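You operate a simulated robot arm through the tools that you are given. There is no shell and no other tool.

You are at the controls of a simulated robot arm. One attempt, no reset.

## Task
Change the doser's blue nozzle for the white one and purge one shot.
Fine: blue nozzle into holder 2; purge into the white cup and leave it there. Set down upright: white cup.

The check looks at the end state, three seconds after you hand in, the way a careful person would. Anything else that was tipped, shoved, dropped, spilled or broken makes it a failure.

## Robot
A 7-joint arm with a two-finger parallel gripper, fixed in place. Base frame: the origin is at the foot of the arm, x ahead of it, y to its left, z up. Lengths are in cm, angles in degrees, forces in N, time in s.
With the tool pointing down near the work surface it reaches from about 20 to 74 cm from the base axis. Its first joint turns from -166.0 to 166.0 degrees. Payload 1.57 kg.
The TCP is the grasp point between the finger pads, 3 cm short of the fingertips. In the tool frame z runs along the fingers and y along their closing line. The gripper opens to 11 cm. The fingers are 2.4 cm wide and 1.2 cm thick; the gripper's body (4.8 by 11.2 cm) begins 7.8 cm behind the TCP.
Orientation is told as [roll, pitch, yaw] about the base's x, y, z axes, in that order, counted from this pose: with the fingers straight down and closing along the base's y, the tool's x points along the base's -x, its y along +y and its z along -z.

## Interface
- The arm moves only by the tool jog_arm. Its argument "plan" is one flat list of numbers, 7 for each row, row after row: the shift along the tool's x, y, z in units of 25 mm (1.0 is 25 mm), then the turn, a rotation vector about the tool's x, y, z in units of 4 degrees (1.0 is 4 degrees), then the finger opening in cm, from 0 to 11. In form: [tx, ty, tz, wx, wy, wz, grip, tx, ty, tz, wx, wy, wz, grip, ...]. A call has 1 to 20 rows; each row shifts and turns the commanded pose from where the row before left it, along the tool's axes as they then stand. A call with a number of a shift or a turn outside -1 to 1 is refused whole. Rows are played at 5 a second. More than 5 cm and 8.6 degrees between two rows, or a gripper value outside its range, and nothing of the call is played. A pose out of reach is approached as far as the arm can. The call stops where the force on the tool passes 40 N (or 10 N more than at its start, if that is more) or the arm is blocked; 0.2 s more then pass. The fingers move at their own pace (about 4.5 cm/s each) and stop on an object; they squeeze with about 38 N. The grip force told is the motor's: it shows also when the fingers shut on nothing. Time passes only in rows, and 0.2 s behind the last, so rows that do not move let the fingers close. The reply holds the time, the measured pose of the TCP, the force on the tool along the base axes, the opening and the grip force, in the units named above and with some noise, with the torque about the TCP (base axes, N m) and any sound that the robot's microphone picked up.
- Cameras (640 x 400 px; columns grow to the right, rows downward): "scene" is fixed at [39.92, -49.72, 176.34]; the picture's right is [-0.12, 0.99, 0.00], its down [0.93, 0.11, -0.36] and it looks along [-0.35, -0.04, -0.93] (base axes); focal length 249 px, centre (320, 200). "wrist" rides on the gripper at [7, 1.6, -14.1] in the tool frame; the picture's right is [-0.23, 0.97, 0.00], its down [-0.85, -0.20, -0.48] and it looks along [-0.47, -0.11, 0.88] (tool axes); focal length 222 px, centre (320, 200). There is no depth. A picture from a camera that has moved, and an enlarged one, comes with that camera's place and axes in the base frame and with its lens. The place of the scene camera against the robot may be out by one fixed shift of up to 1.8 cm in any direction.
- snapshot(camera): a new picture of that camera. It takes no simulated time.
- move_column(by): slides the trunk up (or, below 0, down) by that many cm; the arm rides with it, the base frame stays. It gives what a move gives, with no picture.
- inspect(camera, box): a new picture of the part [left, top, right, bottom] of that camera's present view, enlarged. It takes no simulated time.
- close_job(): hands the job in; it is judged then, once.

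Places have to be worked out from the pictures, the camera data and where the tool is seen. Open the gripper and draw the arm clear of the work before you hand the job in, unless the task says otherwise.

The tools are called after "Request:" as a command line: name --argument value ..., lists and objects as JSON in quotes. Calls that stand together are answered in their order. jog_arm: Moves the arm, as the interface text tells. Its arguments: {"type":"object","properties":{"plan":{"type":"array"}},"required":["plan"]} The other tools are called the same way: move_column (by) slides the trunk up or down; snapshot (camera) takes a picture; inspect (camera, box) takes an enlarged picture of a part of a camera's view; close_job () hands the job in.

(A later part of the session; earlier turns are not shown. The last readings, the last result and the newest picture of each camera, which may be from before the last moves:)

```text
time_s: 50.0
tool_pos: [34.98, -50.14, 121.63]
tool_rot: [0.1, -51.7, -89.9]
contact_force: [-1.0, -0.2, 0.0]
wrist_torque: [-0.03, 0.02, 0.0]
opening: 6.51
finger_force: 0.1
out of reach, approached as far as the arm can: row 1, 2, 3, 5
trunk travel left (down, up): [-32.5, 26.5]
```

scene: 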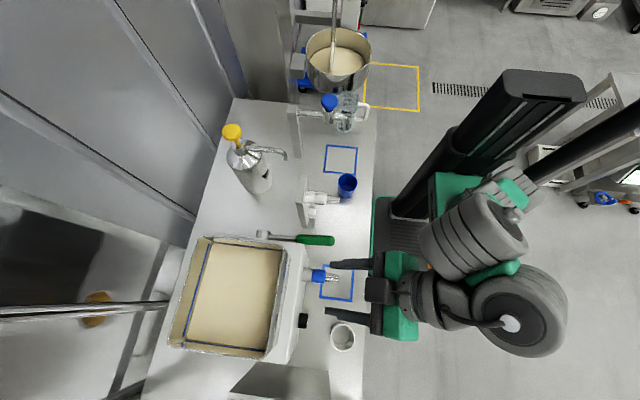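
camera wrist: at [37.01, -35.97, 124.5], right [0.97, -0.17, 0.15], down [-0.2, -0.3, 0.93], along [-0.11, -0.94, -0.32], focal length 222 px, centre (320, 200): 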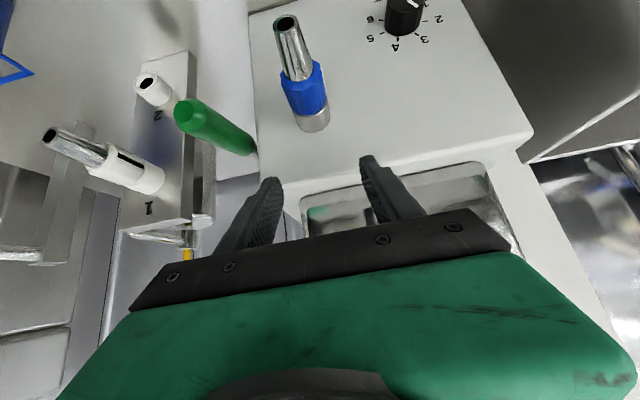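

About 51° is the limit at the doser, so I settle at 50° and will roll the hand about 25° at the rack for clearance. I trim the pose and lower the trunk until the pads are near the collar.

Request:
jog_arm --plan '[0, 0.2, 0, 0, 0.25, 0, 6.5, 0, 0, 0, 0, 0.2, 0, 6.5, 0, 0, 0, 0, 0, 0, 6.5]'

Request:
move_column --by -7

Request:
snapshot --camera "wrist"

Request:
inspect --camera "scene" --box '[270, 230, 400, 330]'

```text
time_s: 50.8
tool_pos: [35.27, -49.8, 121.48]
tool_rot: [0.2, -49.9, -89.9]
contact_force: [0.5, 0.1, 0.9]
wrist_torque: [0.01, 0.0, -0.05]
opening: 6.5
finger_force: 0.1
out of reach, approached as far as the arm can: row 1
trunk travel left (down, up): [-32.5, 26.5]
```

```text
time_s: 51.9
tool_pos: [35.31, -49.86, 114.44]
tool_rot: [0.1, -50.0, -89.9]
contact_force: [0.4, 0.0, -0.1]
wrist_torque: [-0.02, 0.0, -0.03]
opening: 6.49
finger_force: 0.1
trunk travel left (down, up): [-25.5, 33.5]
```

```text
taken
camera wrist: at [36.85, -34.44, 118.3], right [0.97, -0.14, 0.18], down [-0.2, -0.18, 0.96], along [-0.11, -0.97, -0.21], focal length 222 px, centre (320, 200)
```

wrist: 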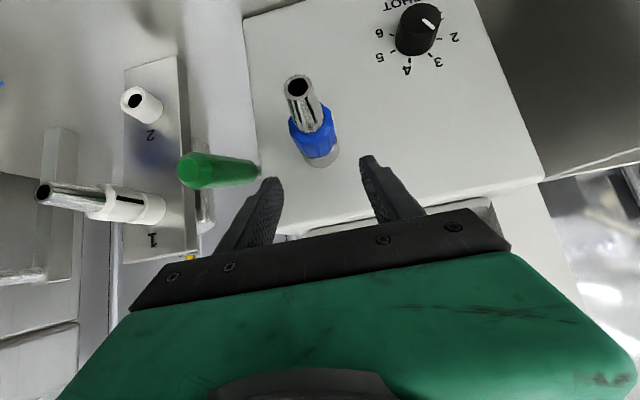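

```text
4.00 times, centred on (335, 280) of scene
camera zoom: at [39.92, -49.72, 176.34], right [-0.12, 0.99, 0.0], down [0.93, 0.11, -0.36], along [-0.35, -0.04, -0.93], focal length 997 px, centre (260, -120)
```

zoom: 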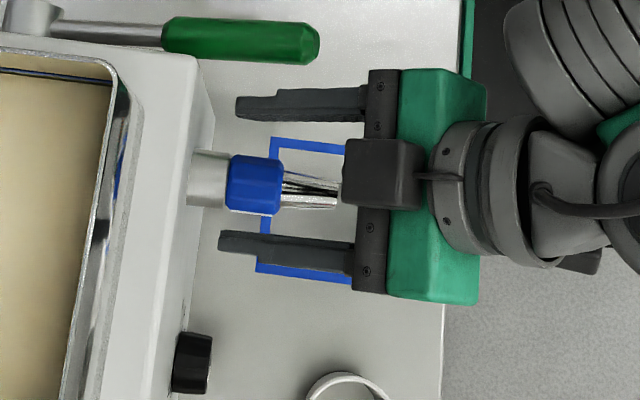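

The alignment looks centered. I shift 0.5 cm further onto the collar and lower the trunk the last 5 cm so the pads sit at the nozzle axis height (109.3).

Request:
jog_arm --plan '[-0.15, 0.05, 0.18, 0, 0, 0, 6.5]'

Request:
move_column --by -5.1

Request:
inspect --camera "scene" --box '[290, 250, 370, 310]'

Request:
inspect --camera "wrist" --box '[220, 70, 420, 220]'

```text
time_s: 52.2
tool_pos: [35.24, -50.08, 114.25]
tool_rot: [0.2, -49.9, -90.0]
contact_force: [0.6, 0.1, 1.2]
wrist_torque: [0.0, 0.01, 0.0]
opening: 6.48
finger_force: 0.0
out of reach, approached as far as the arm can: row 1
trunk travel left (down, up): [-25.5, 33.5]
```

```text
time_s: 53.2
tool_pos: [35.13, -50.14, 109.01]
tool_rot: [0.1, -50.1, -89.9]
contact_force: [-0.6, -0.1, 0.5]
wrist_torque: [0.0, 0.03, 0.0]
opening: 6.5
finger_force: 0.0
trunk travel left (down, up): [-20.4, 38.6]
```

```text
6.67 times, centred on (330, 280) of scene
camera zoom: at [39.92, -49.72, 176.34], right [-0.12, 0.99, 0.0], down [0.93, 0.11, -0.36], along [-0.35, -0.04, -0.93], focal length 1662 px, centre (253, -333)
```

zoom: 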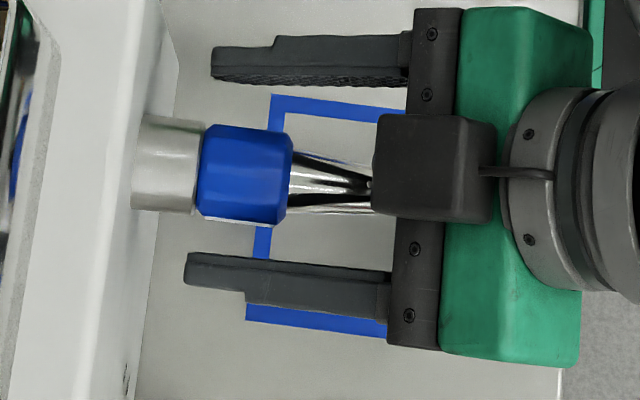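

```text
2.67 times, centred on (320, 145) of wrist
camera zoom: at [36.81, -34.62, 112.96], right [0.97, -0.14, 0.18], down [-0.2, -0.18, 0.96], along [-0.11, -0.97, -0.21], focal length 592 px, centre (320, 347)
```

zoom: 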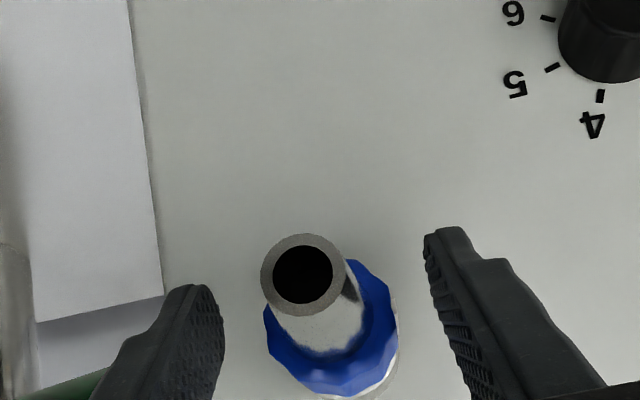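

The fingers are about 0.3 cm off-center in x. I correct that and then close on the collar with non-moving rows.

Request:
jog_arm --plan '[0, 0.12, 0, 0, 0, 0, 6.5, 0, 0, 0, 0, 0, 0, 6.5]'

Request:
jog_arm --plan '[0, 0, 0, 0, 0, 0, 4.5, 0, 0, 0, 0, 0, 0, 3.9, 0, 0, 0, 0, 0, 0, 3, 0, 0, 0, 0, 0, 0, 2.5, 0, 0, 0, 0, 0, 0, 2.5]'

Request:
inspect --camera "scene" --box '[290, 250, 370, 310]'

```text
time_s: 53.8
tool_pos: [35.46, -49.98, 108.94]
tool_rot: [0.1, -50.0, -89.8]
contact_force: [0.2, 0.1, -0.5]
wrist_torque: [0.0, 0.0, 0.01]
opening: 6.49
finger_force: 0.0
trunk travel left (down, up): [-20.4, 38.6]
```

```text
time_s: 55.0
tool_pos: [35.49, -49.95, 109.03]
tool_rot: [0.1, -49.9, -89.9]
contact_force: [5.9, -1.3, 1.9]
wrist_torque: [0.06, 0.0, -0.36]
opening: 3.3
finger_force: 34.1
trunk travel left (down, up): [-20.4, 38.6]
```

```text
6.67 times, centred on (330, 280) of scene
camera zoom: at [39.92, -49.72, 176.34], right [-0.12, 0.99, 0.0], down [0.93, 0.11, -0.36], along [-0.35, -0.04, -0.93], focal length 1662 px, centre (253, -333)
```

zoom: 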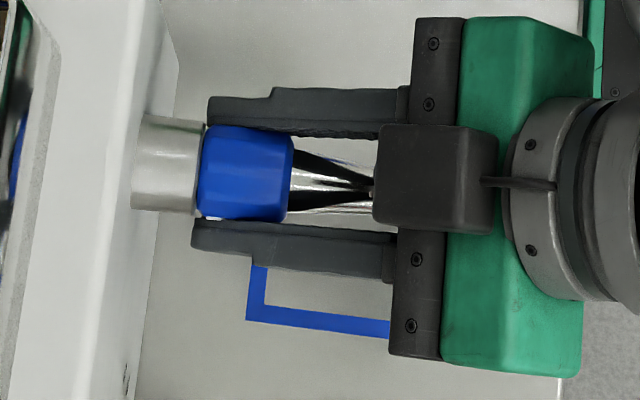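

The collar is gripped (opening 3.3, 34 N) and nothing moved. I test how it is held with a very small pull along +y (3 mm) and read the force.

Request:
jog_arm --plan '[0.026, 0, -0.031, 0, 0, 0, 2.5, 0.026, 0, -0.031, 0, 0, 0, 2.5, 0.026, 0, -0.031, 0, 0, 0, 2.5]'

```text
time_s: 55.8
tool_pos: [35.51, -49.81, 108.85]
tool_rot: [0.0, -49.9, -89.9]
contact_force: [6.1, -13.3, 4.5]
wrist_torque: [-0.33, 0.03, -0.4]
opening: 3.27
finger_force: 38.1
trunk travel left (down, up): [-20.4, 38.6]
```

A 3 mm pull gave 13 N with only about 1 mm of motion, so it is locked and not a loose push fit. I undo the pull and try a small counter-clockwise twist as seen from the front (+ about base y), reading the torque.

Request:
jog_arm --plan '[-0.078, 0, 0.093, 0, 0, 0, 2.5, 0, 0, 0, 0.32, 0, -0.383, 2.5, 0, 0, 0, 0.32, 0, -0.383, 2.5, 0, 0, 0, 0, 0, 0, 2.5]'

```text
time_s: 56.4
tool_pos: [35.46, -49.9, 108.96]
tool_rot: [-1.7, -49.9, -87.9]
contact_force: [19.9, -20.0, 12.7]
wrist_torque: [0.15, 0.05, -0.66]
opening: 3.29
finger_force: 38.3
out of reach, approached as far as the arm can: row 2
trunk travel left (down, up): [-20.4, 38.6]
stopped in row 3: the force on the tool passed its limit at 40 N (the readings are from after the stop); the commanded pose is now the measured one
```

The arm is at the edge of its reach at this tilt, so the twist turned into side force. I hold still one row to see the remaining load before choosing a better posture.

Request:
jog_arm --plan '[0, 0, 0, 0, 0, 0, 2.5]'

Request:
inspect --camera "scene" --box '[290, 250, 370, 310]'

```text
time_s: 56.8
tool_pos: [35.47, -49.89, 108.88]
tool_rot: [-1.9, -49.8, -87.9]
contact_force: [24.6, -19.9, 15.6]
wrist_torque: [0.02, 0.06, -0.69]
opening: 3.29
finger_force: 38.4
trunk travel left (down, up): [-20.4, 38.6]
```

```text
6.67 times, centred on (330, 280) of scene
camera zoom: at [39.92, -49.72, 176.34], right [-0.12, 0.99, 0.0], down [0.93, 0.11, -0.36], along [-0.35, -0.04, -0.93], focal length 1662 px, centre (253, -333)
```

zoom: 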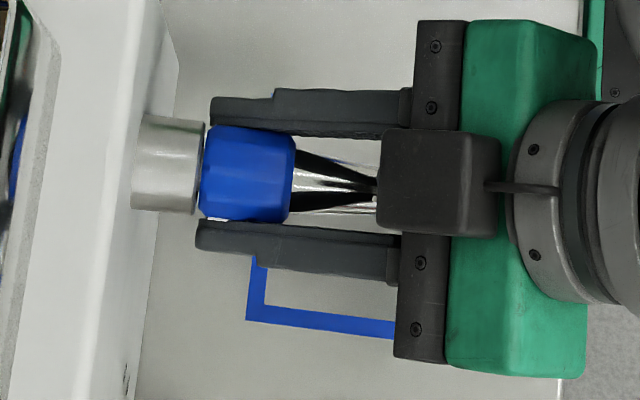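

The collar is held and the side load comes from arm reach, not from the lock. I release it, back to a less tilted posture (about 25–30°) where the arm can turn freely, and will do the unlocking twist there.

Request:
jog_arm --plan '[0, 0, 0, 0, 0, 0, 4.5, 0, 0, 0, 0, 0, 0, 6, 0, 0, 0, 0, 0, 0, 6]'

Request:
move_column --by 9

```text
time_s: 57.6
tool_pos: [35.12, -49.81, 109.02]
tool_rot: [-1.7, -49.9, -88.0]
contact_force: [-0.1, -0.4, 0.0]
wrist_torque: [0.01, 0.0, 0.0]
opening: 6.0
finger_force: 0.0
trunk travel left (down, up): [-20.4, 38.6]
```

```text
time_s: 58.9
tool_pos: [35.27, -49.85, 117.96]
tool_rot: [-1.7, -49.9, -88.0]
contact_force: [0.0, 0.9, -0.6]
wrist_torque: [-0.02, -0.01, -0.05]
opening: 6.0
finger_force: 0.0
trunk travel left (down, up): [-29.4, 29.6]
```

Raise the trunk and simultaneously untilt to about 25° while lowering the hand, staying above the nozzle.

Request:
move_column --by 18

Request:
jog_arm --plan '[0.613, 0, 0.514, 0, 0.8, 0.08, 6, 0.583, 0, 0.548, 0, 0.8, 0.08, 6, 0.552, 0, 0.579, 0, 0.8, 0.08, 6, 0.518, 0, 0.609, 0, 0.8, 0.08, 6, 0.484, 0, 0.637, 0, 0.8, 0, 6, 0.447, 0, 0.663, 0, 0.8, 0, 6, 0.41, 0, 0.687, 0, 0.8, 0, 6, 0.371, 0, 0.709, 0, 0.8, 0, 6]'

```text
time_s: 60.9
tool_pos: [35.27, -49.79, 135.92]
tool_rot: [-1.6, -49.9, -88.0]
contact_force: [0.6, -0.5, -0.5]
wrist_torque: [-0.03, 0.02, -0.04]
opening: 6.02
finger_force: 0.0
trunk travel left (down, up): [-47.4, 11.6]
```

```text
time_s: 62.7
tool_pos: [35.22, -49.81, 120.07]
tool_rot: [-0.1, -24.3, -90.2]
contact_force: [0.8, 0.6, 0.5]
wrist_torque: [0.01, 0.0, -0.03]
opening: 5.99
finger_force: 0.0
trunk travel left (down, up): [-47.4, 11.6]
```

The arm moves freely here at 24° tilt. I descend onto the collar at (35.45, -50.9, 109.3) with the fingers open 6 cm.

Request:
jog_arm --plan '[0.229, 0.015, 0.684, 0, 0, 0, 6, 0.229, 0.015, 0.684, 0, 0, 0, 6, 0.229, 0.015, 0.684, 0, 0, 0, 6, 0.229, 0.015, 0.684, 0, 0, 0, 6, 0.229, 0.015, 0.684, 0, 0, 0, 6, 0.229, 0.015, 0.684, 0, 0, 0, 6, 0, 0, 0, 0, 0, 0, 6]'

Request:
inspect --camera "scene" --box '[290, 250, 370, 310]'

Request:
inspect --camera "wrist" --box '[220, 70, 420, 220]'

```text
time_s: 64.1
tool_pos: [37.43, -52.68, 114.68]
tool_rot: [-0.1, -24.9, -90.0]
contact_force: [-19.4, 54.4, 5.7]
wrist_torque: [1.11, -0.11, -0.03]
opening: 4.99
finger_force: 0.1
out of reach, approached as far as the arm can: row 3, 4, 5, 6
trunk travel left (down, up): [-47.4, 11.6]
stopped in row 7: the force on the tool passed its limit at 51 N (the readings are from after the stop); the commanded pose is now the measured one
```

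```text
6.67 times, centred on (330, 280) of scene
camera zoom: at [39.92, -49.72, 176.34], right [-0.12, 0.99, 0.0], down [0.93, 0.11, -0.36], along [-0.35, -0.04, -0.93], focal length 1662 px, centre (253, -333)
```

zoom: 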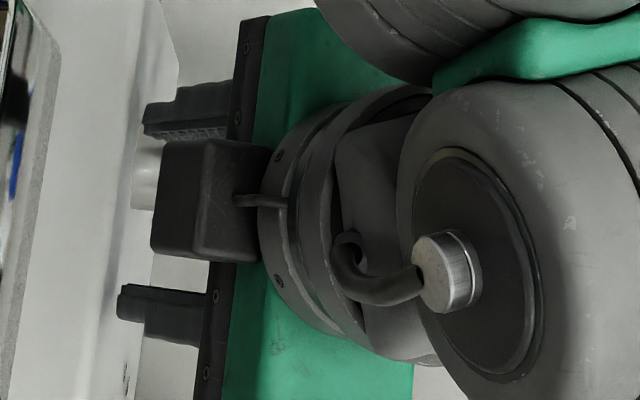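

```text
2.67 times, centred on (320, 145) of wrist
camera zoom: at [39.1, -40.23, 124.67], right [0.97, -0.21, 0.09], down [-0.2, -0.57, 0.79], along [-0.11, -0.79, -0.6], focal length 592 px, centre (320, 347)
```

zoom: 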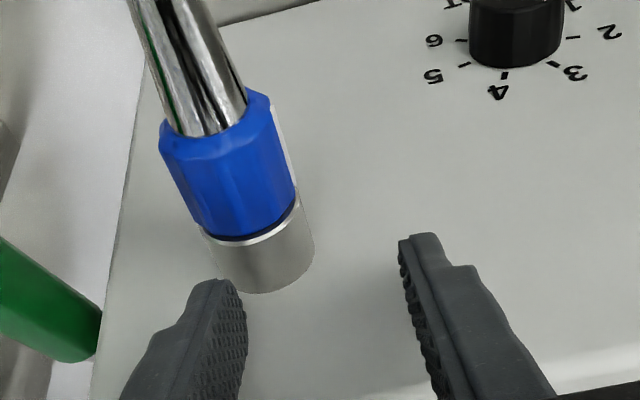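

The arm hit its lower limit, drifted, and the fingertips pressed on the doser face. I back straight off (+y, then up) immediately and will check that nothing moved.

Request:
jog_arm --plan '[0.3, 0, -0.2, 0, 0, 0, 6, 0.3, 0, -0.3, 0, 0, 0, 6, 0, -0.3, -0.6, 0, 0, 0, 6, 0, -0.3, -0.6, 0, 0, 0, 6]'

Request:
snapshot --camera "scene"

Request:
snapshot --camera "wrist"

```text
time_s: 65.1
tool_pos: [36.32, -50.47, 117.75]
tool_rot: [-0.2, -24.5, -90.1]
contact_force: [0.4, -0.6, -0.1]
wrist_torque: [0.03, -0.03, -0.02]
opening: 6.02
finger_force: 0.0
out of reach, approached as far as the arm can: row 2
trunk travel left (down, up): [-47.4, 11.6]
```

```text
taken
```

scene: 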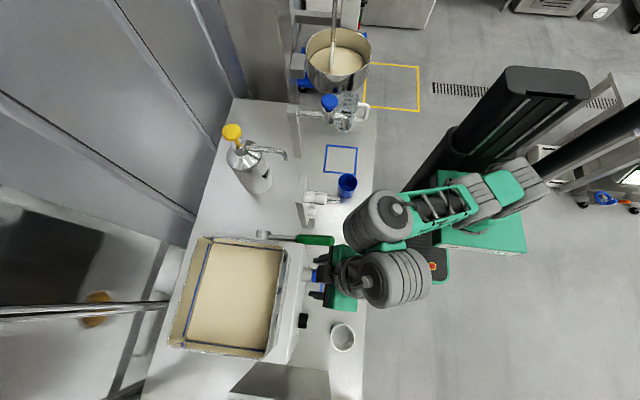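

```text
taken
camera wrist: at [38.04, -38.16, 127.77], right [0.97, -0.21, 0.09], down [-0.2, -0.58, 0.79], along [-0.11, -0.79, -0.61], focal length 222 px, centre (320, 200)
```

wrist: 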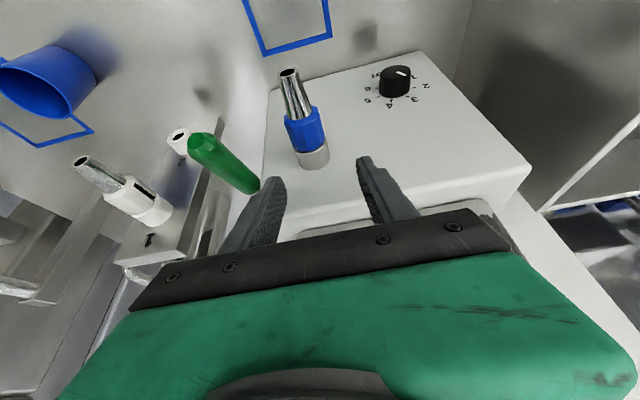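

Request:
inspect --camera "scene" --box '[290, 130, 610, 330]'

```text
2.00 times, centred on (450, 230) of scene
camera zoom: at [39.92, -49.72, 176.34], right [-0.12, 0.99, 0.0], down [0.93, 0.11, -0.36], along [-0.35, -0.04, -0.93], focal length 498 px, centre (60, 140)
```

zoom: 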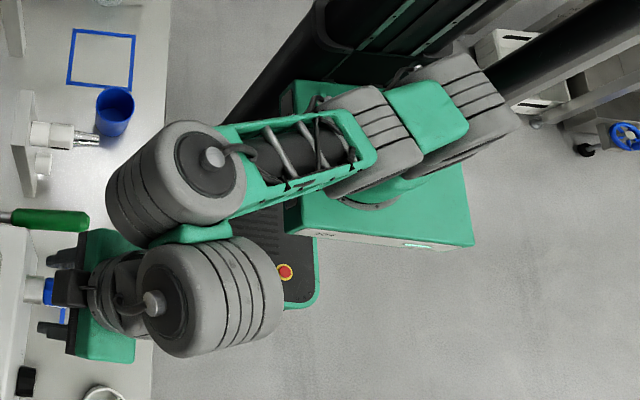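

The doser and nozzle are unchanged. Given the reach limits, flipping the hand 180° about its own axis (yaw +90) may free the wrist, and it also puts the box underneath and the camera on top. I retreat up and back to tool-down first.

Request:
jog_arm --plan '[0.28, 0, -0.76, 0, 0.4, 0, 6, 0.28, 0, -0.76, 0, 0.9, 0, 6, 0.3, 0, -0.76, 0, 0.9, 0, 6, 0.3, 0, -0.76, 0, 0.9, 0, 6, 0.3, 0, -0.7, 0, 1, 0, 6, 0.3, 0, -0.5, 0, 1, 0, 6, 0.3, 0, -0.3, 0, 1, 0, 6]'

```text
time_s: 66.7
tool_pos: [36.08, -41.71, 126.54]
tool_rot: [-0.2, -0.1, -90.1]
contact_force: [0.4, -0.3, 0.3]
wrist_torque: [-0.05, -0.03, 0.01]
opening: 6.01
finger_force: 0.0
out of reach, approached as far as the arm can: row 7
trunk travel left (down, up): [-47.4, 11.6]
```

Tool is vertical and clear at (36, -42, 126). I now turn it back through yaw 0 toward yaw +90 to test that side of the wrist range.

Request:
jog_arm --plan '[0, 0, 0, 0, 0, -1, 6, 0, 0, 0, 0, 0, -1, 6, 0, 0, 0, 0, 0, -1, 6, 0, 0, 0, 0, 0, -1, 6, 0, 0, 0, 0, 0, -1, 6, 0, 0, 0, 0, 0, -1, 6, 0, 0, 0, 0, 0, -1, 6, 0, 0, 0, 0, 0, -1, 6, 0, 0, 0, 0, 0, -1, 6, 0, 0, 0, 0, 0, -1, 6, 0, 0, 0, 0, 0, -1, 6, 0, 0, 0, 0, 0, -1, 6, 0, 0, 0, 0, 0, -1, 6, 0, 0, 0, 0, 0, -1, 6, 0, 0, 0, 0, 0, -1, 6, 0, 0, 0, 0, 0, -1, 6, 0, 0, 0, 0, 0, -1, 6, 0, 0, 0, 0, 0, -1, 6, 0, 0, 0, 0, 0, -1, 6, 0, 0, 0, 0, 0, -1, 6]'

Request:
jog_arm --plan '[0, 0, 0, 0, 0, -1, 6, 0, 0, 0, 0, 0, -1, 6, 0, 0, 0, 0, 0, -1, 6, 0, 0, 0, 0, 0, -1, 6, 0, 0, 0, 0, 0, -1, 6, 0, 0, 0, 0, 0, -1, 6, 0, 0, 0, 0, 0, -1, 6, 0, 0, 0, 0, 0, -1, 6, 0, 0, 0, 0, 0, -1, 6, 0, 0, 0, 0, 0, -1, 6]'

```text
time_s: 68.3
tool_pos: [36.04, -41.83, 126.62]
tool_rot: [-0.2, -0.5, -62.8]
contact_force: [5.4, -4.8, -7.8]
wrist_torque: [0.2, 0.54, -0.19]
opening: 6.03
finger_force: 0.1
trunk travel left (down, up): [-47.4, 11.6]
stopped in row 8: the force on the tool passed its limit at 63 N (the readings are from after the stop); the commanded pose is now the measured one
```

```text
time_s: 68.7
tool_pos: [36.11, -42.03, 126.44]
tool_rot: [-0.1, -0.5, -62.2]
contact_force: [5.0, -5.7, -10.5]
wrist_torque: [0.21, 0.44, -0.14]
opening: 5.99
finger_force: 0.0
trunk travel left (down, up): [-47.4, 11.6]
stopped in row 1: the force on the tool passed its limit at 58 N (the readings are from after the stop); the commanded pose is now the measured one
```

Something is resisting: there is a persistent force of about 12 N. I look before moving again.

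Request:
inspect --camera "scene" --box '[270, 150, 530, 340]'

Request:
snapshot --camera "wrist"

```text
2.11 times, centred on (400, 245) of scene
camera zoom: at [39.92, -49.72, 176.34], right [-0.12, 0.99, 0.0], down [0.93, 0.11, -0.36], along [-0.35, -0.04, -0.93], focal length 525 px, centre (152, 105)
```

zoom: 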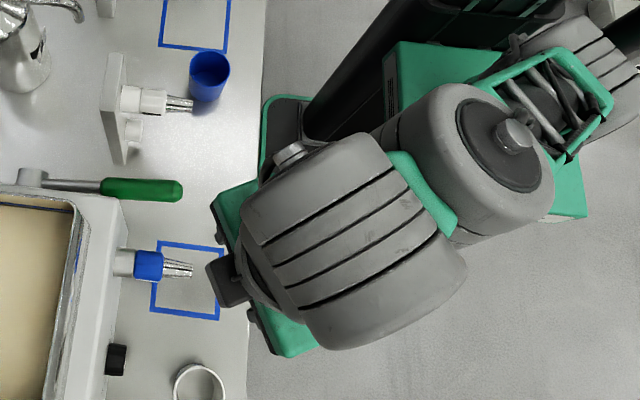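

```text
taken
camera wrist: at [34.3, -34.73, 140.69], right [0.97, 0.25, 0.0], down [0.22, -0.84, 0.49], along [0.12, -0.47, -0.87], focal length 222 px, centre (320, 200)
```

wrist: 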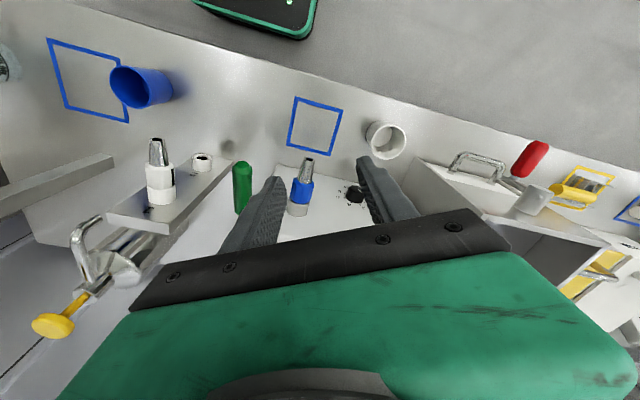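

Nothing in the cell is touching the hand, so it looks like the hand meeting the arm's own wrist in this folded posture. I turn back to yaw -90 to unload it.

Request:
jog_arm --plan '[0, 0, 0, 0, 0, 0.5, 6, 0, 0, 0, 0, 0, 0.8, 6, 0, 0, 0, 0, 0, 0.8, 6, 0, 0, 0, 0, 0, 0.8, 6]'

```text
time_s: 69.7
tool_pos: [36.05, -41.87, 126.47]
tool_rot: [0.0, -0.5, -73.9]
contact_force: [0.4, 0.1, -0.2]
wrist_torque: [0.01, 0.0, 0.02]
opening: 5.98
finger_force: 0.0
trunk travel left (down, up): [-47.4, 11.6]
```

Unloaded. The arm's elbow posture has drifted after the out-of-reach excursions, so I go back near the start location with the tool vertical and see whether the posture recovers.

Request:
jog_arm --plan '[0.4, -0.5, -0.2, 0, 0, 0, 6, 0.4, -0.5, -0.2, 0, 0, 0, 6, 0.4, -0.5, -0.2, 0, 0, 0, 6, 0.4, -0.5, -0.2, 0, 0, 0, 6, 0.4, -0.5, 0, 0, 0, 0, 6, 0.4, -0.5, 0, 0, 0, 0, 6, 0.4, -0.4, 0, 0, 0, 0, 6]'

Request:
inspect --camera "scene" --box '[320, 80, 640, 300]'

```text
time_s: 71.2
tool_pos: [25.97, -37.59, 128.54]
tool_rot: [0.0, -0.5, -73.6]
contact_force: [-0.4, -0.4, -0.2]
wrist_torque: [-0.01, -0.02, 0.04]
opening: 5.98
finger_force: 0.1
trunk travel left (down, up): [-47.4, 11.6]
```

```text
1.82 times, centred on (480, 190) of scene
camera zoom: at [39.92, -49.72, 176.34], right [-0.12, 0.99, 0.0], down [0.93, 0.11, -0.36], along [-0.35, -0.04, -0.93], focal length 453 px, centre (29, 218)
```

zoom: 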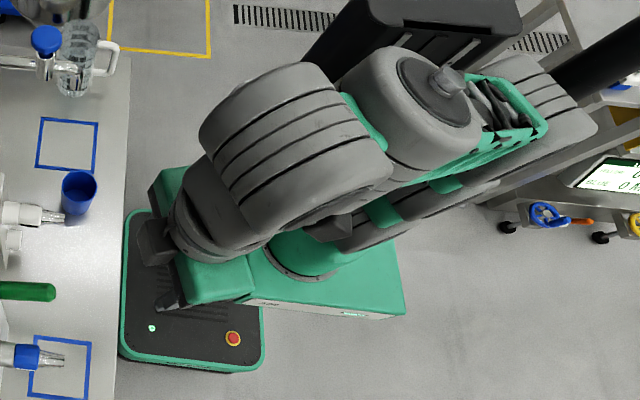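

The posture picture now shows the elbow back over the base axis and nothing abnormal. A tilt of about 15–20° near the doser stays inside the reachable band, so I will unlock there with small ratcheting twists and re-grip at 50° only for the pull and the rack. First I go back to yaw -90 and approach at a safe height.

Request:
jog_arm --plan '[0, 0, 0, 0, 0, 0.82, 6, 0, 0, 0, 0, 0, 0.82, 6, 0, 0, 0, 0, 0, 0.82, 6, 0, 0, 0, 0, 0, 0.82, 6, 0, 0, 0, 0, 0, 0.82, 6, -0.5, 0.63, 0.4, 0, 0, 0, 6, -0.5, 0.63, 0.4, 0, 0, 0, 6, -0.5, 0.63, 0.4, 0, 0, 0, 6, -0.5, 0.63, 0.4, 0, 0, 0, 6, -0.5, 0.63, 0.4, 0, 0, 0, 6, -0.5, 0.63, 0.4, 0, 0, 0, 6]'

```text
time_s: 73.7
tool_pos: [35.52, -45.29, 122.52]
tool_rot: [0.1, -0.5, -90.2]
contact_force: [-0.4, -0.5, -0.1]
wrist_torque: [0.04, -0.01, 0.01]
opening: 5.98
finger_force: 0.1
trunk travel left (down, up): [-47.4, 11.6]
```

Clean. I tilt to 15° and test the twist motion (rotation about the nozzle axis direction, hand leaning toward +x) in free air here before gripping.

Request:
jog_arm --plan '[0, 0, 0, 0, -0.75, 0, 6, 0, 0, 0, 0, -0.75, 0, 6, 0, 0, 0, 0, -0.75, 0, 6, 0, 0, 0, 0, -0.75, 0, 6, 0, 0, 0, 0, -0.75, 0, 6]'

Request:
jog_arm --plan '[0, 0, 0, 0.9, 0, -0.24, 6, 0, 0, 0, 0.9, 0, -0.24, 6, 0, 0, 0, 0.9, 0, -0.24, 6, 0, 0, 0, 0.9, 0, -0.24, 6, 0, 0, 0, 0.9, 0, -0.24, 6, 0, 0, 0, 0.9, 0, -0.24, 6]'

```text
time_s: 74.8
tool_pos: [35.38, -45.16, 122.49]
tool_rot: [0.3, -15.6, -90.3]
contact_force: [0.1, -0.1, 0.3]
wrist_torque: [0.0, 0.02, -0.01]
opening: 5.97
finger_force: 0.1
trunk travel left (down, up): [-47.4, 11.6]
```

```text
time_s: 76.2
tool_pos: [35.36, -45.02, 122.5]
tool_rot: [-13.8, -15.0, -86.7]
contact_force: [-0.3, -0.3, 0.3]
wrist_torque: [0.01, -0.02, 0.01]
opening: 6.03
finger_force: 0.1
out of reach, approached as far as the arm can: row 5, 6
trunk travel left (down, up): [-47.4, 11.6]
```

Twist toward +x is limited to about 14° here. I test the other side, hand leaning toward -x, still in free air away from the lever, to see the usable stroke.

Request:
jog_arm --plan '[0, 0, 0, -0.9, 0, 0.24, 6, 0, 0, 0, -0.9, 0, 0.24, 6, 0, 0, 0, -0.9, 0, 0.24, 6, 0, 0, 0, -0.9, 0, 0.24, 6, 0, 0, 0, -0.9, 0, 0.24, 6, 0, 0, 0, -0.9, 0, 0.24, 6, 0, 0, 0, -0.9, 0, 0.24, 6, 0, 0, 0, -0.9, 0, 0.24, 6, 0, 0, 0, -0.9, 0, 0.24, 6]'

```text
time_s: 78.2
tool_pos: [35.43, -45.1, 122.46]
tool_rot: [21.0, -14.5, -95.5]
contact_force: [0.3, -0.6, 0.5]
wrist_torque: [-0.02, 0.0, 0.04]
opening: 5.99
finger_force: 0.1
trunk travel left (down, up): [-47.4, 11.6]
```

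Leaning toward -x is free, a useful find: I can twist from -20° to +14° by ratcheting at the doser and lean far to -x at the rack, under the white nozzle's side. I slide over the collar at this lean, then lower with the trunk.

Request:
jog_arm --plan '[-0.75, 0, 0.2, 0.25, 0, -0.07, 6.5, -0.75, 0, 0.2, 0.25, 0, -0.07, 6.5, -0.75, 0, 0.2, 0, 0, 0, 6.5, 0, 0, 0, 0, 0, 0, 6.5]'

Request:
move_column --by -7

Request:
inspect --camera "scene" --box '[270, 230, 400, 330]'

Request:
snapshot --camera "wrist"

```text
time_s: 79.2
tool_pos: [35.47, -50.72, 122.45]
tool_rot: [18.7, -14.7, -95.0]
contact_force: [-0.2, 0.3, 0.7]
wrist_torque: [-0.01, -0.02, -0.02]
opening: 6.5
finger_force: 0.1
trunk travel left (down, up): [-47.4, 11.6]
```

```text
time_s: 80.3
tool_pos: [35.48, -50.7, 115.55]
tool_rot: [18.9, -14.8, -94.8]
contact_force: [-0.4, 0.1, -1.1]
wrist_torque: [0.0, -0.01, 0.02]
opening: 6.52
finger_force: 0.1
trunk travel left (down, up): [-40.4, 18.6]
```

```text
4.00 times, centred on (335, 280) of scene
camera zoom: at [39.92, -49.72, 176.34], right [-0.12, 0.99, 0.0], down [0.93, 0.11, -0.36], along [-0.35, -0.04, -0.93], focal length 997 px, centre (260, -120)
```

zoom: 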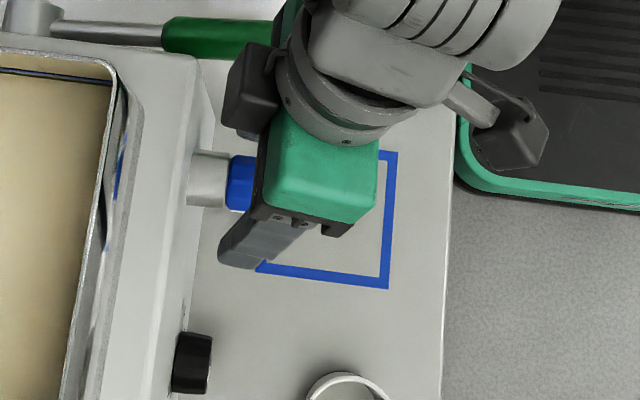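

```text
taken
camera wrist: at [33.34, -40.01, 127.36], right [0.91, -0.22, 0.36], down [-0.4, -0.69, 0.59], along [0.12, -0.69, -0.72], focal length 222 px, centre (320, 200)
```

wrist: 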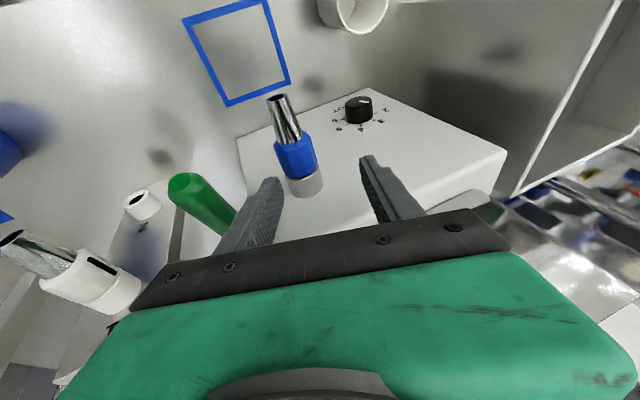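

The wrist view shows the collar centered between the fingers and the lever is clear by about 2 cm. I lower the trunk 6.2 cm to bring the pads to the nozzle axis.

Request:
move_column --by -6.2

Request:
inspect --camera "wrist" --box '[200, 60, 440, 220]'

Request:
inspect --camera "scene" --box '[270, 230, 400, 330]'

```text
time_s: 81.3
tool_pos: [35.47, -50.74, 109.28]
tool_rot: [18.7, -14.8, -94.9]
contact_force: [-0.4, 0.1, 0.7]
wrist_torque: [-0.02, 0.01, 0.0]
opening: 6.51
finger_force: 0.2
trunk travel left (down, up): [-34.2, 24.8]
```

```text
2.50 times, centred on (320, 140) of wrist
camera zoom: at [33.34, -40.01, 121.16], right [0.91, -0.22, 0.36], down [-0.4, -0.69, 0.59], along [0.12, -0.69, -0.72], focal length 555 px, centre (320, 350)
```

zoom: 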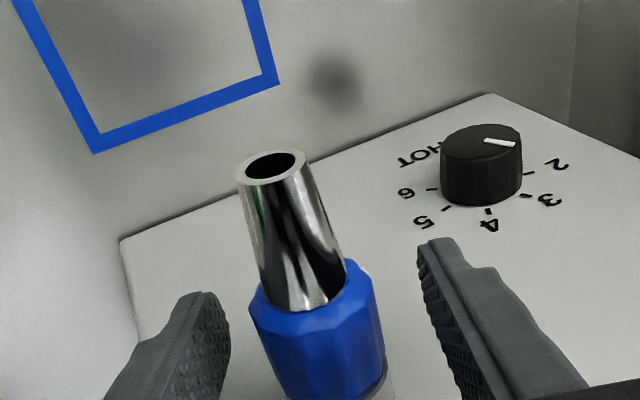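

```text
4.00 times, centred on (335, 280) of scene
camera zoom: at [39.92, -49.72, 176.34], right [-0.12, 0.99, 0.0], down [0.93, 0.11, -0.36], along [-0.35, -0.04, -0.93], focal length 997 px, centre (260, -120)
```

zoom: 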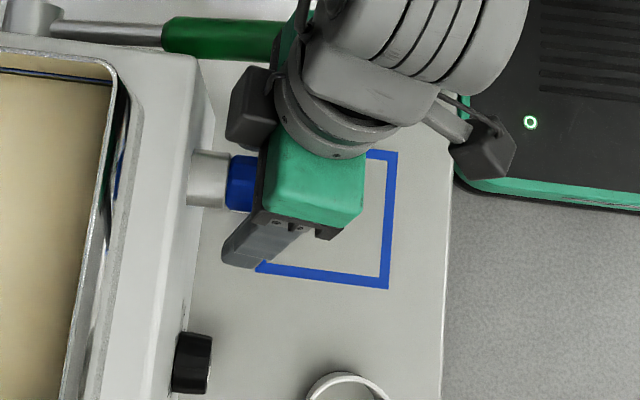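

The pose is right: x and z match the nozzle axis and the closing line is exactly perpendicular to it. I close on the collar.

Request:
jog_arm --plan '[0, 0, 0, 0, 0, 0, 4.5, 0, 0, 0, 0, 0, 0, 3.7, 0, 0, 0, 0, 0, 0, 3, 0, 0, 0, 0, 0, 0, 2.5, 0, 0, 0, 0, 0, 0, 2.5]'

```text
time_s: 82.5
tool_pos: [35.29, -50.72, 109.38]
tool_rot: [18.7, -14.7, -95.0]
contact_force: [0.0, 0.2, 0.3]
wrist_torque: [-0.03, -0.02, 0.04]
opening: 3.21
finger_force: 36.1
trunk travel left (down, up): [-34.2, 24.8]
```

Gripped with almost no side load. Now a slow counter-clockwise twist of 6° while I watch the torque about y.

Request:
jog_arm --plan '[0, 0, 0, 0.48, 0, -0.134, 2.5, 0, 0, 0, 0.48, 0, -0.134, 2.5, 0, 0, 0, 0.48, 0, -0.134, 2.5, 0, 0, 0, 0, 0, 0, 2.5]'

```text
time_s: 83.5
tool_pos: [35.48, -50.78, 109.27]
tool_rot: [12.6, -15.1, -93.3]
contact_force: [1.6, 0.2, 0.2]
wrist_torque: [-0.3, -0.01, -0.3]
opening: 3.22
finger_force: 37.9
trunk travel left (down, up): [-34.2, 24.8]
```

The torque about the nozzle axis stays near zero, so it turns freely in this direction. I continue in small steps.

Request:
jog_arm --plan '[0, 0, 0, 0.48, 0, -0.134, 2.5, 0, 0, 0, 0.48, 0, -0.134, 2.5, 0, 0, 0, 0.48, 0, -0.134, 2.5, 0, 0, 0, 0.48, 0, -0.134, 2.5, 0, 0, 0, 0.48, 0, -0.134, 2.5, 0, 0, 0, 0, 0, 0, 2.5]'

Request:
inspect --camera "scene" --box '[290, 250, 370, 310]'

Request:
inspect --camera "wrist" --box '[240, 80, 400, 220]'

```text
time_s: 85.0
tool_pos: [35.43, -50.67, 109.47]
tool_rot: [2.1, -15.6, -90.6]
contact_force: [1.7, 1.4, -0.3]
wrist_torque: [-0.03, 0.01, -0.27]
opening: 3.22
finger_force: 37.8
trunk travel left (down, up): [-34.2, 24.8]
```

```text
6.67 times, centred on (330, 280) of scene
camera zoom: at [39.92, -49.72, 176.34], right [-0.12, 0.99, 0.0], down [0.93, 0.11, -0.36], along [-0.35, -0.04, -0.93], focal length 1662 px, centre (253, -333)
```

zoom: 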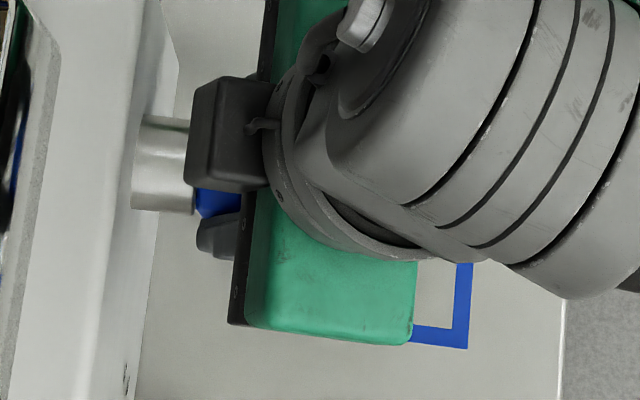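

```text
2.86 times, centred on (320, 150) of wrist
camera zoom: at [36.72, -40.02, 121.29], right [0.97, -0.22, 0.1], down [-0.22, -0.7, 0.68], along [-0.08, -0.68, -0.72], focal length 635 px, centre (320, 343)
```

zoom: 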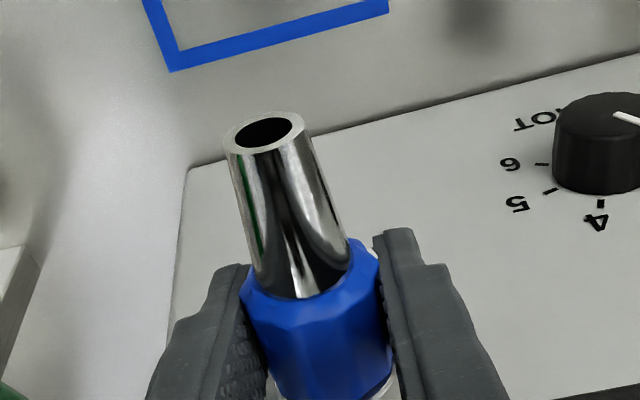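

It has turned 16° freely. I continue to about -12° roll, near the arm's limit on that side.

Request:
jog_arm --plan '[0, 0, 0, 0.48, 0, -0.134, 2.5, 0, 0, 0, 0.48, 0, -0.134, 2.5, 0, 0, 0, 0.48, 0, -0.134, 2.5, 0, 0, 0, 0.48, 0, -0.134, 2.5, 0, 0, 0, 0.48, 0, -0.134, 2.5, 0, 0, 0, 0.48, 0, -0.134, 2.5, 0, 0, 0, 0, 0, 0, 2.5]'

```text
time_s: 86.5
tool_pos: [35.69, -50.53, 109.45]
tool_rot: [-8.0, -15.5, -87.7]
contact_force: [10.6, -0.2, 3.3]
wrist_torque: [0.1, -0.01, -0.58]
opening: 3.23
finger_force: 38.0
trunk travel left (down, up): [-34.2, 24.8]
```

The collar has turned about 27° freely. A gentle 3 mm pull tests whether it is already released.

Request:
jog_arm --plan '[0.058, -0.04, -0.016, 0, 0, 0, 2.5, 0.058, -0.04, -0.016, 0, 0, 0, 2.5, 0, 0, 0, 0, 0, 0, 2.5]'

```text
time_s: 87.1
tool_pos: [35.5, -50.21, 109.07]
tool_rot: [-9.5, -15.7, -87.2]
contact_force: [15.3, -14.2, 3.4]
wrist_torque: [0.54, 0.0, -0.29]
opening: 3.2
finger_force: 38.0
out of reach, approached as far as the arm can: row 1
trunk travel left (down, up): [-34.2, 24.8]
stopped in row 2: the force on the tool passed its limit at 42 N (the readings are from after the stop); the commanded pose is now the measured one
```

Still locked axially, as expected for a partial turn. I open, swing the hand back to the -x lean around the collar, and re-grip for the next stroke.

Request:
jog_arm --plan '[0, 0, 0, 0, 0, 0, 4.5, 0, 0, 0, 0, 0, 0, 6, 0, 0, 0, 0, 0, 0, 6, -0.1, 0, 0, -0.69, 0, 0.19, 6, -0.09, 0, 0.05, -0.69, 0, 0.19, 6, 0, 0, 0, -0.69, 0, 0.19, 6, 0, 0, 0, -0.69, 0, 0.19, 6, 0, 0, 0, -0.69, 0, 0.19, 6, 0, 0, 0, -0.69, 0, 0.19, 6, 0, 0, 0, -0.69, 0, 0.19, 6, 0, 0, 0, -0.69, 0, 0.19, 6, 0, 0, 0, -0.69, 0, 0.19, 6, 0, 0, 0, -0.69, 0, 0.19, 6, 0, 0, 0, 0, 0, 0, 6]'

Request:
inspect --camera "wrist" --box '[200, 60, 440, 220]'

Request:
inspect --camera "scene" --box '[290, 250, 370, 310]'

```text
time_s: 90.1
tool_pos: [35.26, -50.63, 109.13]
tool_rot: [20.0, -15.0, -95.0]
contact_force: [0.6, 0.3, 0.3]
wrist_torque: [-0.01, 0.01, 0.01]
opening: 6.0
finger_force: 0.0
trunk travel left (down, up): [-34.2, 24.8]
```

```text
2.50 times, centred on (320, 140) of wrist
camera zoom: at [32.89, -39.92, 120.95], right [0.9, -0.21, 0.38], down [-0.41, -0.69, 0.59], along [0.14, -0.69, -0.71], focal length 555 px, centre (320, 350)
```

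zoom: 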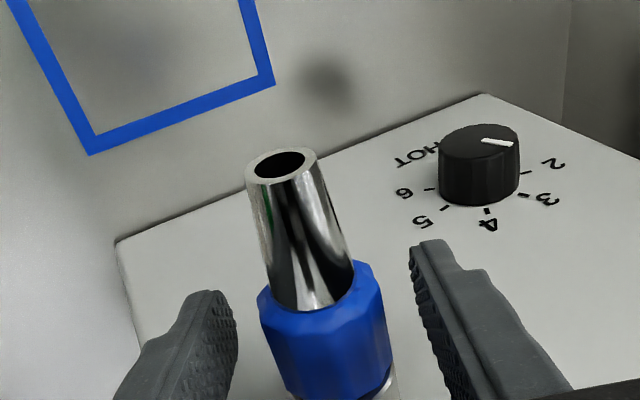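

```text
6.67 times, centred on (330, 280) of scene
camera zoom: at [39.92, -49.72, 176.34], right [-0.12, 0.99, 0.0], down [0.93, 0.11, -0.36], along [-0.35, -0.04, -0.93], focal length 1662 px, centre (253, -333)
```

zoom: 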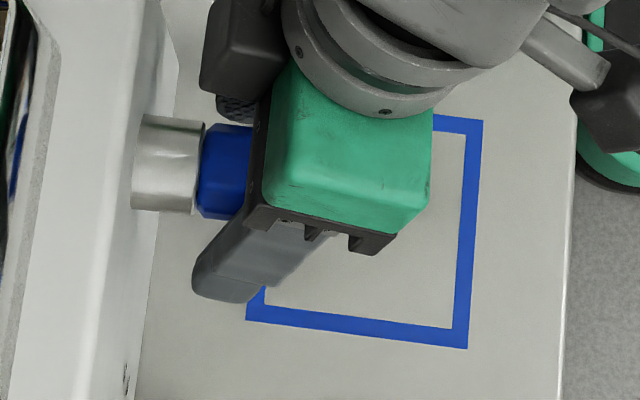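

The white stripe has rolled out of sight toward the underside, so the nozzle really turned with the grip. I re-center slightly, re-grip, and make the second stroke.

Request:
jog_arm --plan '[-0.03, 0.09, -0.02, 0, 0, 0, 6, 0, 0, 0, 0, 0, 0, 4.5, 0, 0, 0, 0, 0, 0, 3.7, 0, 0, 0, 0, 0, 0, 3, 0, 0, 0, 0, 0, 0, 2.5, 0, 0, 0, 0, 0, 0, 2.5]'

Request:
jog_arm --plan '[0, 0, 0, 0.5, 0, -0.138, 2.5, 0, 0, 0, 0.5, 0, -0.138, 2.5, 0, 0, 0, 0.5, 0, -0.138, 2.5, 0, 0, 0, 0.5, 0, -0.138, 2.5, 0, 0, 0, 0.5, 0, -0.138, 2.5, 0, 0, 0, 0.5, 0, -0.138, 2.5, 0, 0, 0, 0, 0, 0, 2.5]'

```text
time_s: 91.5
tool_pos: [35.49, -50.74, 109.3]
tool_rot: [20.0, -15.0, -95.0]
contact_force: [-3.4, 0.8, -1.2]
wrist_torque: [0.0, -0.04, -0.05]
opening: 3.23
finger_force: 35.6
trunk travel left (down, up): [-34.2, 24.8]
```

```text
time_s: 93.1
tool_pos: [35.44, -50.61, 109.35]
tool_rot: [7.0, -15.8, -91.7]
contact_force: [-3.6, 1.7, -3.8]
wrist_torque: [0.16, -0.01, -0.04]
opening: 3.25
finger_force: 37.9
trunk travel left (down, up): [-34.2, 24.8]
```

Still free (total about 40°). I continue this stroke to about -7°.

Request:
jog_arm --plan '[0, 0, 0, 0.5, 0, -0.138, 2.5, 0, 0, 0, 0.5, 0, -0.138, 2.5, 0, 0, 0, 0.5, 0, -0.138, 2.5, 0, 0, 0, 0.5, 0, -0.138, 2.5, 0, 0, 0, 0.5, 0, -0.138, 2.5, 0, 0, 0, 0.5, 0, -0.138, 2.5, 0, 0, 0, 0, 0, 0, 2.5]'

```text
time_s: 94.7
tool_pos: [35.57, -50.64, 109.4]
tool_rot: [-5.9, -15.7, -88.2]
contact_force: [1.2, 0.9, -4.3]
wrist_torque: [0.14, 0.0, 0.0]
opening: 3.21
finger_force: 38.3
trunk travel left (down, up): [-34.2, 24.8]
```

The total turn is about 54° with no stop felt. A light 3 mm pull test again.

Request:
jog_arm --plan '[0.058, 0, -0.016, 0, 0, 0, 2.5, 0.058, 0, -0.016, 0, 0, 0, 2.5, 0, 0, 0, 0, 0, 0, 2.5]'

```text
time_s: 95.5
tool_pos: [35.44, -50.47, 109.36]
tool_rot: [-5.9, -15.8, -88.4]
contact_force: [5.1, -11.6, -0.4]
wrist_torque: [-0.01, -0.02, 0.05]
opening: 3.22
finger_force: 37.9
trunk travel left (down, up): [-34.2, 24.8]
```

Still held. I undo the pull, open, swing back to the -x lean, and take a third stroke.

Request:
jog_arm --plan '[-0.116, 0, 0.032, 0, 0, 0, 2.5, 0, 0, 0, 0, 0, 0, 4.5, 0, 0, 0, 0, 0, 0, 6, 0, 0, 0, 0, 0, 0, 6, 0, 0, 0, -0.69, 0, 0.19, 6, 0, 0, 0, -0.69, 0, 0.19, 6, 0, 0, 0, -0.69, 0, 0.19, 6, 0, 0, 0, -0.69, 0, 0.19, 6, 0, 0, 0, -0.69, 0, 0.19, 6, 0, 0, 0, -0.69, 0, 0.19, 6, 0, 0, 0, -0.69, 0, 0.19, 6, 0, 0, 0, -0.69, 0, 0.19, 6, 0, 0, 0, -0.69, 0, 0.19, 6, 0, 0, 0, 0, 0, 0, 6]'

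Request:
inspect --camera "wrist" --box '[200, 60, 440, 220]'

```text
time_s: 98.5
tool_pos: [35.49, -50.74, 109.39]
tool_rot: [20.9, -14.9, -95.2]
contact_force: [0.2, 0.4, 0.2]
wrist_torque: [0.01, 0.0, -0.01]
opening: 5.99
finger_force: 0.0
trunk travel left (down, up): [-34.2, 24.8]
```

```text
2.50 times, centred on (320, 140) of wrist
camera zoom: at [32.92, -40.0, 121.07], right [0.89, -0.21, 0.39], down [-0.42, -0.69, 0.58], along [0.15, -0.69, -0.71], focal length 555 px, centre (320, 350)
```

zoom: 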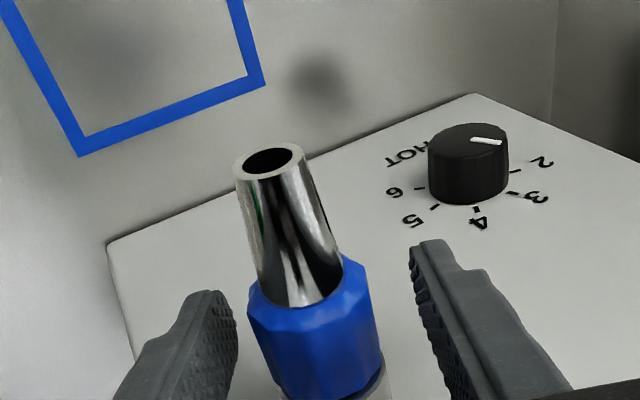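

Third stroke: grip and turn, watching for a stop.

Request:
jog_arm --plan '[0, 0, 0, 0, 0, 0, 4.5, 0, 0, 0, 0, 0, 0, 3.7, 0, 0, 0, 0, 0, 0, 3, 0, 0, 0, 0, 0, 0, 2.5, 0, 0, 0, 0, 0, 0, 2.5, 0, 0, 0, 0.5, 0, -0.138, 2.5, 0, 0, 0, 0.5, 0, -0.138, 2.5, 0, 0, 0, 0.5, 0, -0.138, 2.5, 0, 0, 0, 0, 0, 0, 2.5]'

```text
time_s: 100.5
tool_pos: [35.5, -50.6, 109.37]
tool_rot: [14.4, -15.4, -93.6]
contact_force: [-4.4, -0.2, -2.4]
wrist_torque: [0.03, 0.03, -0.17]
opening: 3.26
finger_force: 38.0
trunk travel left (down, up): [-34.2, 24.8]
```

Request:
jog_arm --plan '[0, 0, 0, 0.5, 0, -0.138, 2.5, 0, 0, 0, 0.5, 0, -0.138, 2.5, 0, 0, 0, 0.5, 0, -0.138, 2.5, 0, 0, 0, 0.5, 0, -0.138, 2.5, 0, 0, 0, 0, 0, 0, 2.5]'

```text
time_s: 101.7
tool_pos: [35.54, -50.66, 109.47]
tool_rot: [5.8, -15.8, -91.4]
contact_force: [-1.9, -0.9, 1.7]
wrist_torque: [0.13, 0.01, -0.07]
opening: 3.22
finger_force: 37.9
trunk travel left (down, up): [-34.2, 24.8]
```

The total is about 69° and still free of torque. I turn another 10° and then test the pull.

Request:
jog_arm --plan '[0, 0, 0, 0.5, 0, -0.138, 2.5, 0, 0, 0, 0.5, 0, -0.138, 2.5, 0, 0, 0, 0.5, 0, -0.138, 2.5, 0, 0, 0, 0.5, 0, -0.138, 2.5, 0, 0, 0, 0.4, 0, -0.11, 2.5, 0, 0, 0, 0, 0, 0, 2.5, 0.058, 0, -0.016, 0, 0, 0, 2.5, 0.058, 0, -0.016, 0, 0, 0, 2.5, 0, 0, 0, 0, 0, 0, 2.5]'

```text
time_s: 103.7
tool_pos: [35.62, -50.65, 109.38]
tool_rot: [-4.4, -15.9, -88.6]
contact_force: [10.9, -19.8, 12.5]
wrist_torque: [-0.16, -0.02, 0.07]
opening: 3.23
finger_force: 38.5
trunk travel left (down, up): [-34.2, 24.8]
```

At about 80° it is still axially held, and the pull only loads up. I undo the pull, ratchet back, and check the collar in the picture before the next stroke.

Request:
jog_arm --plan '[-0.116, 0, 0.032, 0, 0, 0, 2.5, 0, 0, 0, 0, 0, 0, 4.5, 0, 0, 0, 0, 0, 0, 6, 0, 0, 0, 0, 0, 0, 6, 0, 0, 0, -0.69, 0, 0.19, 6, 0, 0, 0, -0.69, 0, 0.19, 6, 0, 0, 0, -0.69, 0, 0.19, 6, 0, 0, 0, -0.69, 0, 0.19, 6, 0, 0, 0, -0.69, 0, 0.19, 6, 0, 0, 0, -0.69, 0, 0.19, 6, 0, 0, 0, -0.69, 0, 0.19, 6, 0, 0, 0, -0.69, 0, 0.19, 6, 0, 0, 0, -0.69, 0, 0.19, 6, 0, 0, 0, 0, 0, 0, 6]'

Request:
inspect --camera "wrist" --box '[270, 100, 390, 220]'

Request:
inspect --camera "scene" --box '[300, 262, 345, 290]'

```text
time_s: 106.7
tool_pos: [35.48, -50.77, 109.39]
tool_rot: [22.2, -14.8, -95.5]
contact_force: [-0.3, -0.1, -0.9]
wrist_torque: [-0.04, 0.0, 0.02]
opening: 6.01
finger_force: 0.0
trunk travel left (down, up): [-34.2, 24.8]
```

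```text
3.33 times, centred on (330, 160) of wrist
camera zoom: at [32.64, -40.05, 121.0], right [0.89, -0.21, 0.41], down [-0.44, -0.69, 0.57], along [0.16, -0.69, -0.71], focal length 740 px, centre (287, 333)
```

zoom: 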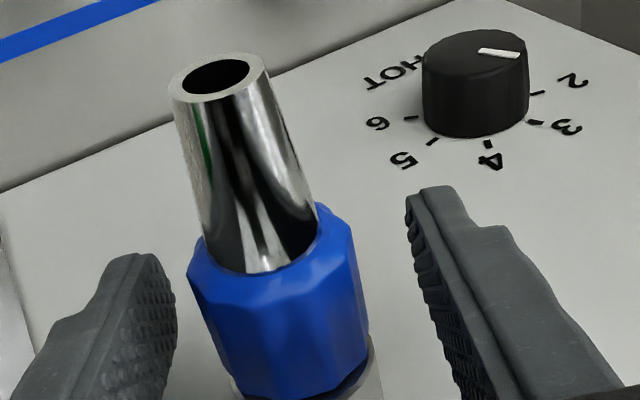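

```text
14.22 times, centred on (322, 276) of scene
camera zoom: at [39.92, -49.72, 176.34], right [-0.12, 0.99, 0.0], down [0.93, 0.11, -0.36], along [-0.35, -0.04, -0.93], focal length 3545 px, centre (284, -881)
```

zoom: 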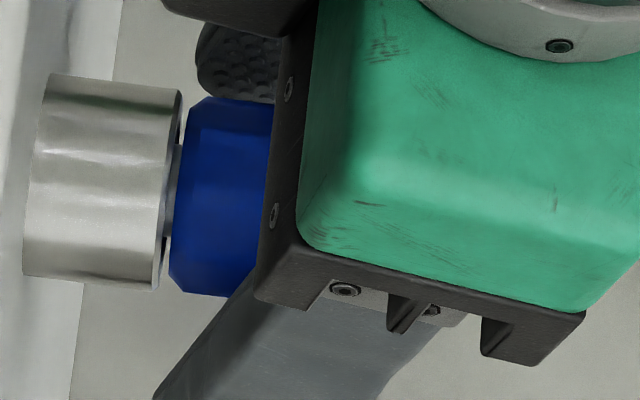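

The close-up now shows a widening gap between stub and collar with the spigot visible (about 2 mm more than before). It is a coarse thread and counter-clockwise is unscrewing it. I continue with a fourth stroke, feeding slightly outward.

Request:
jog_arm --plan '[0.1, 0, -0.03, 0, 0, 0, 6, 0, 0, 0, 0, 0, 0, 4.5, 0, 0, 0, 0, 0, 0, 3.5, 0, 0, 0, 0, 0, 0, 2.5, 0, 0, 0, 0, 0, 0, 2.5, 0.003, 0, 0, 0.7, 0, -0.193, 2.5, 0.003, 0, 0, 0.7, 0, -0.193, 2.5, 0.003, 0, 0, 0.7, 0, -0.193, 2.5, 0.003, 0, 0, 0.7, 0, -0.193, 2.5, 0.003, 0, 0, 0.7, 0, -0.193, 2.5, 0.003, 0, 0, 0.7, 0, -0.193, 2.5, 0.003, 0, 0, 0.7, 0, -0.193, 2.5, 0.003, 0, 0, 0.7, 0, -0.193, 2.5, 0.003, 0, 0, 0.7, 0, -0.193, 2.5, 0, 0, 0, 0, 0, 0, 2.5]'

```text
time_s: 109.0
tool_pos: [35.28, -50.57, 109.38]
tool_rot: [10.2, -16.0, -92.8]
contact_force: [-16.0, 16.4, 5.2]
wrist_torque: [0.22, 0.08, -0.21]
opening: 3.21
finger_force: 38.3
out of reach, approached as far as the arm can: row 9, 10, 11
trunk travel left (down, up): [-34.2, 24.8]
stopped in row 11: the force on the tool passed its limit at 46 N (the readings are from after the stop); the commanded pose is now the measured one
```

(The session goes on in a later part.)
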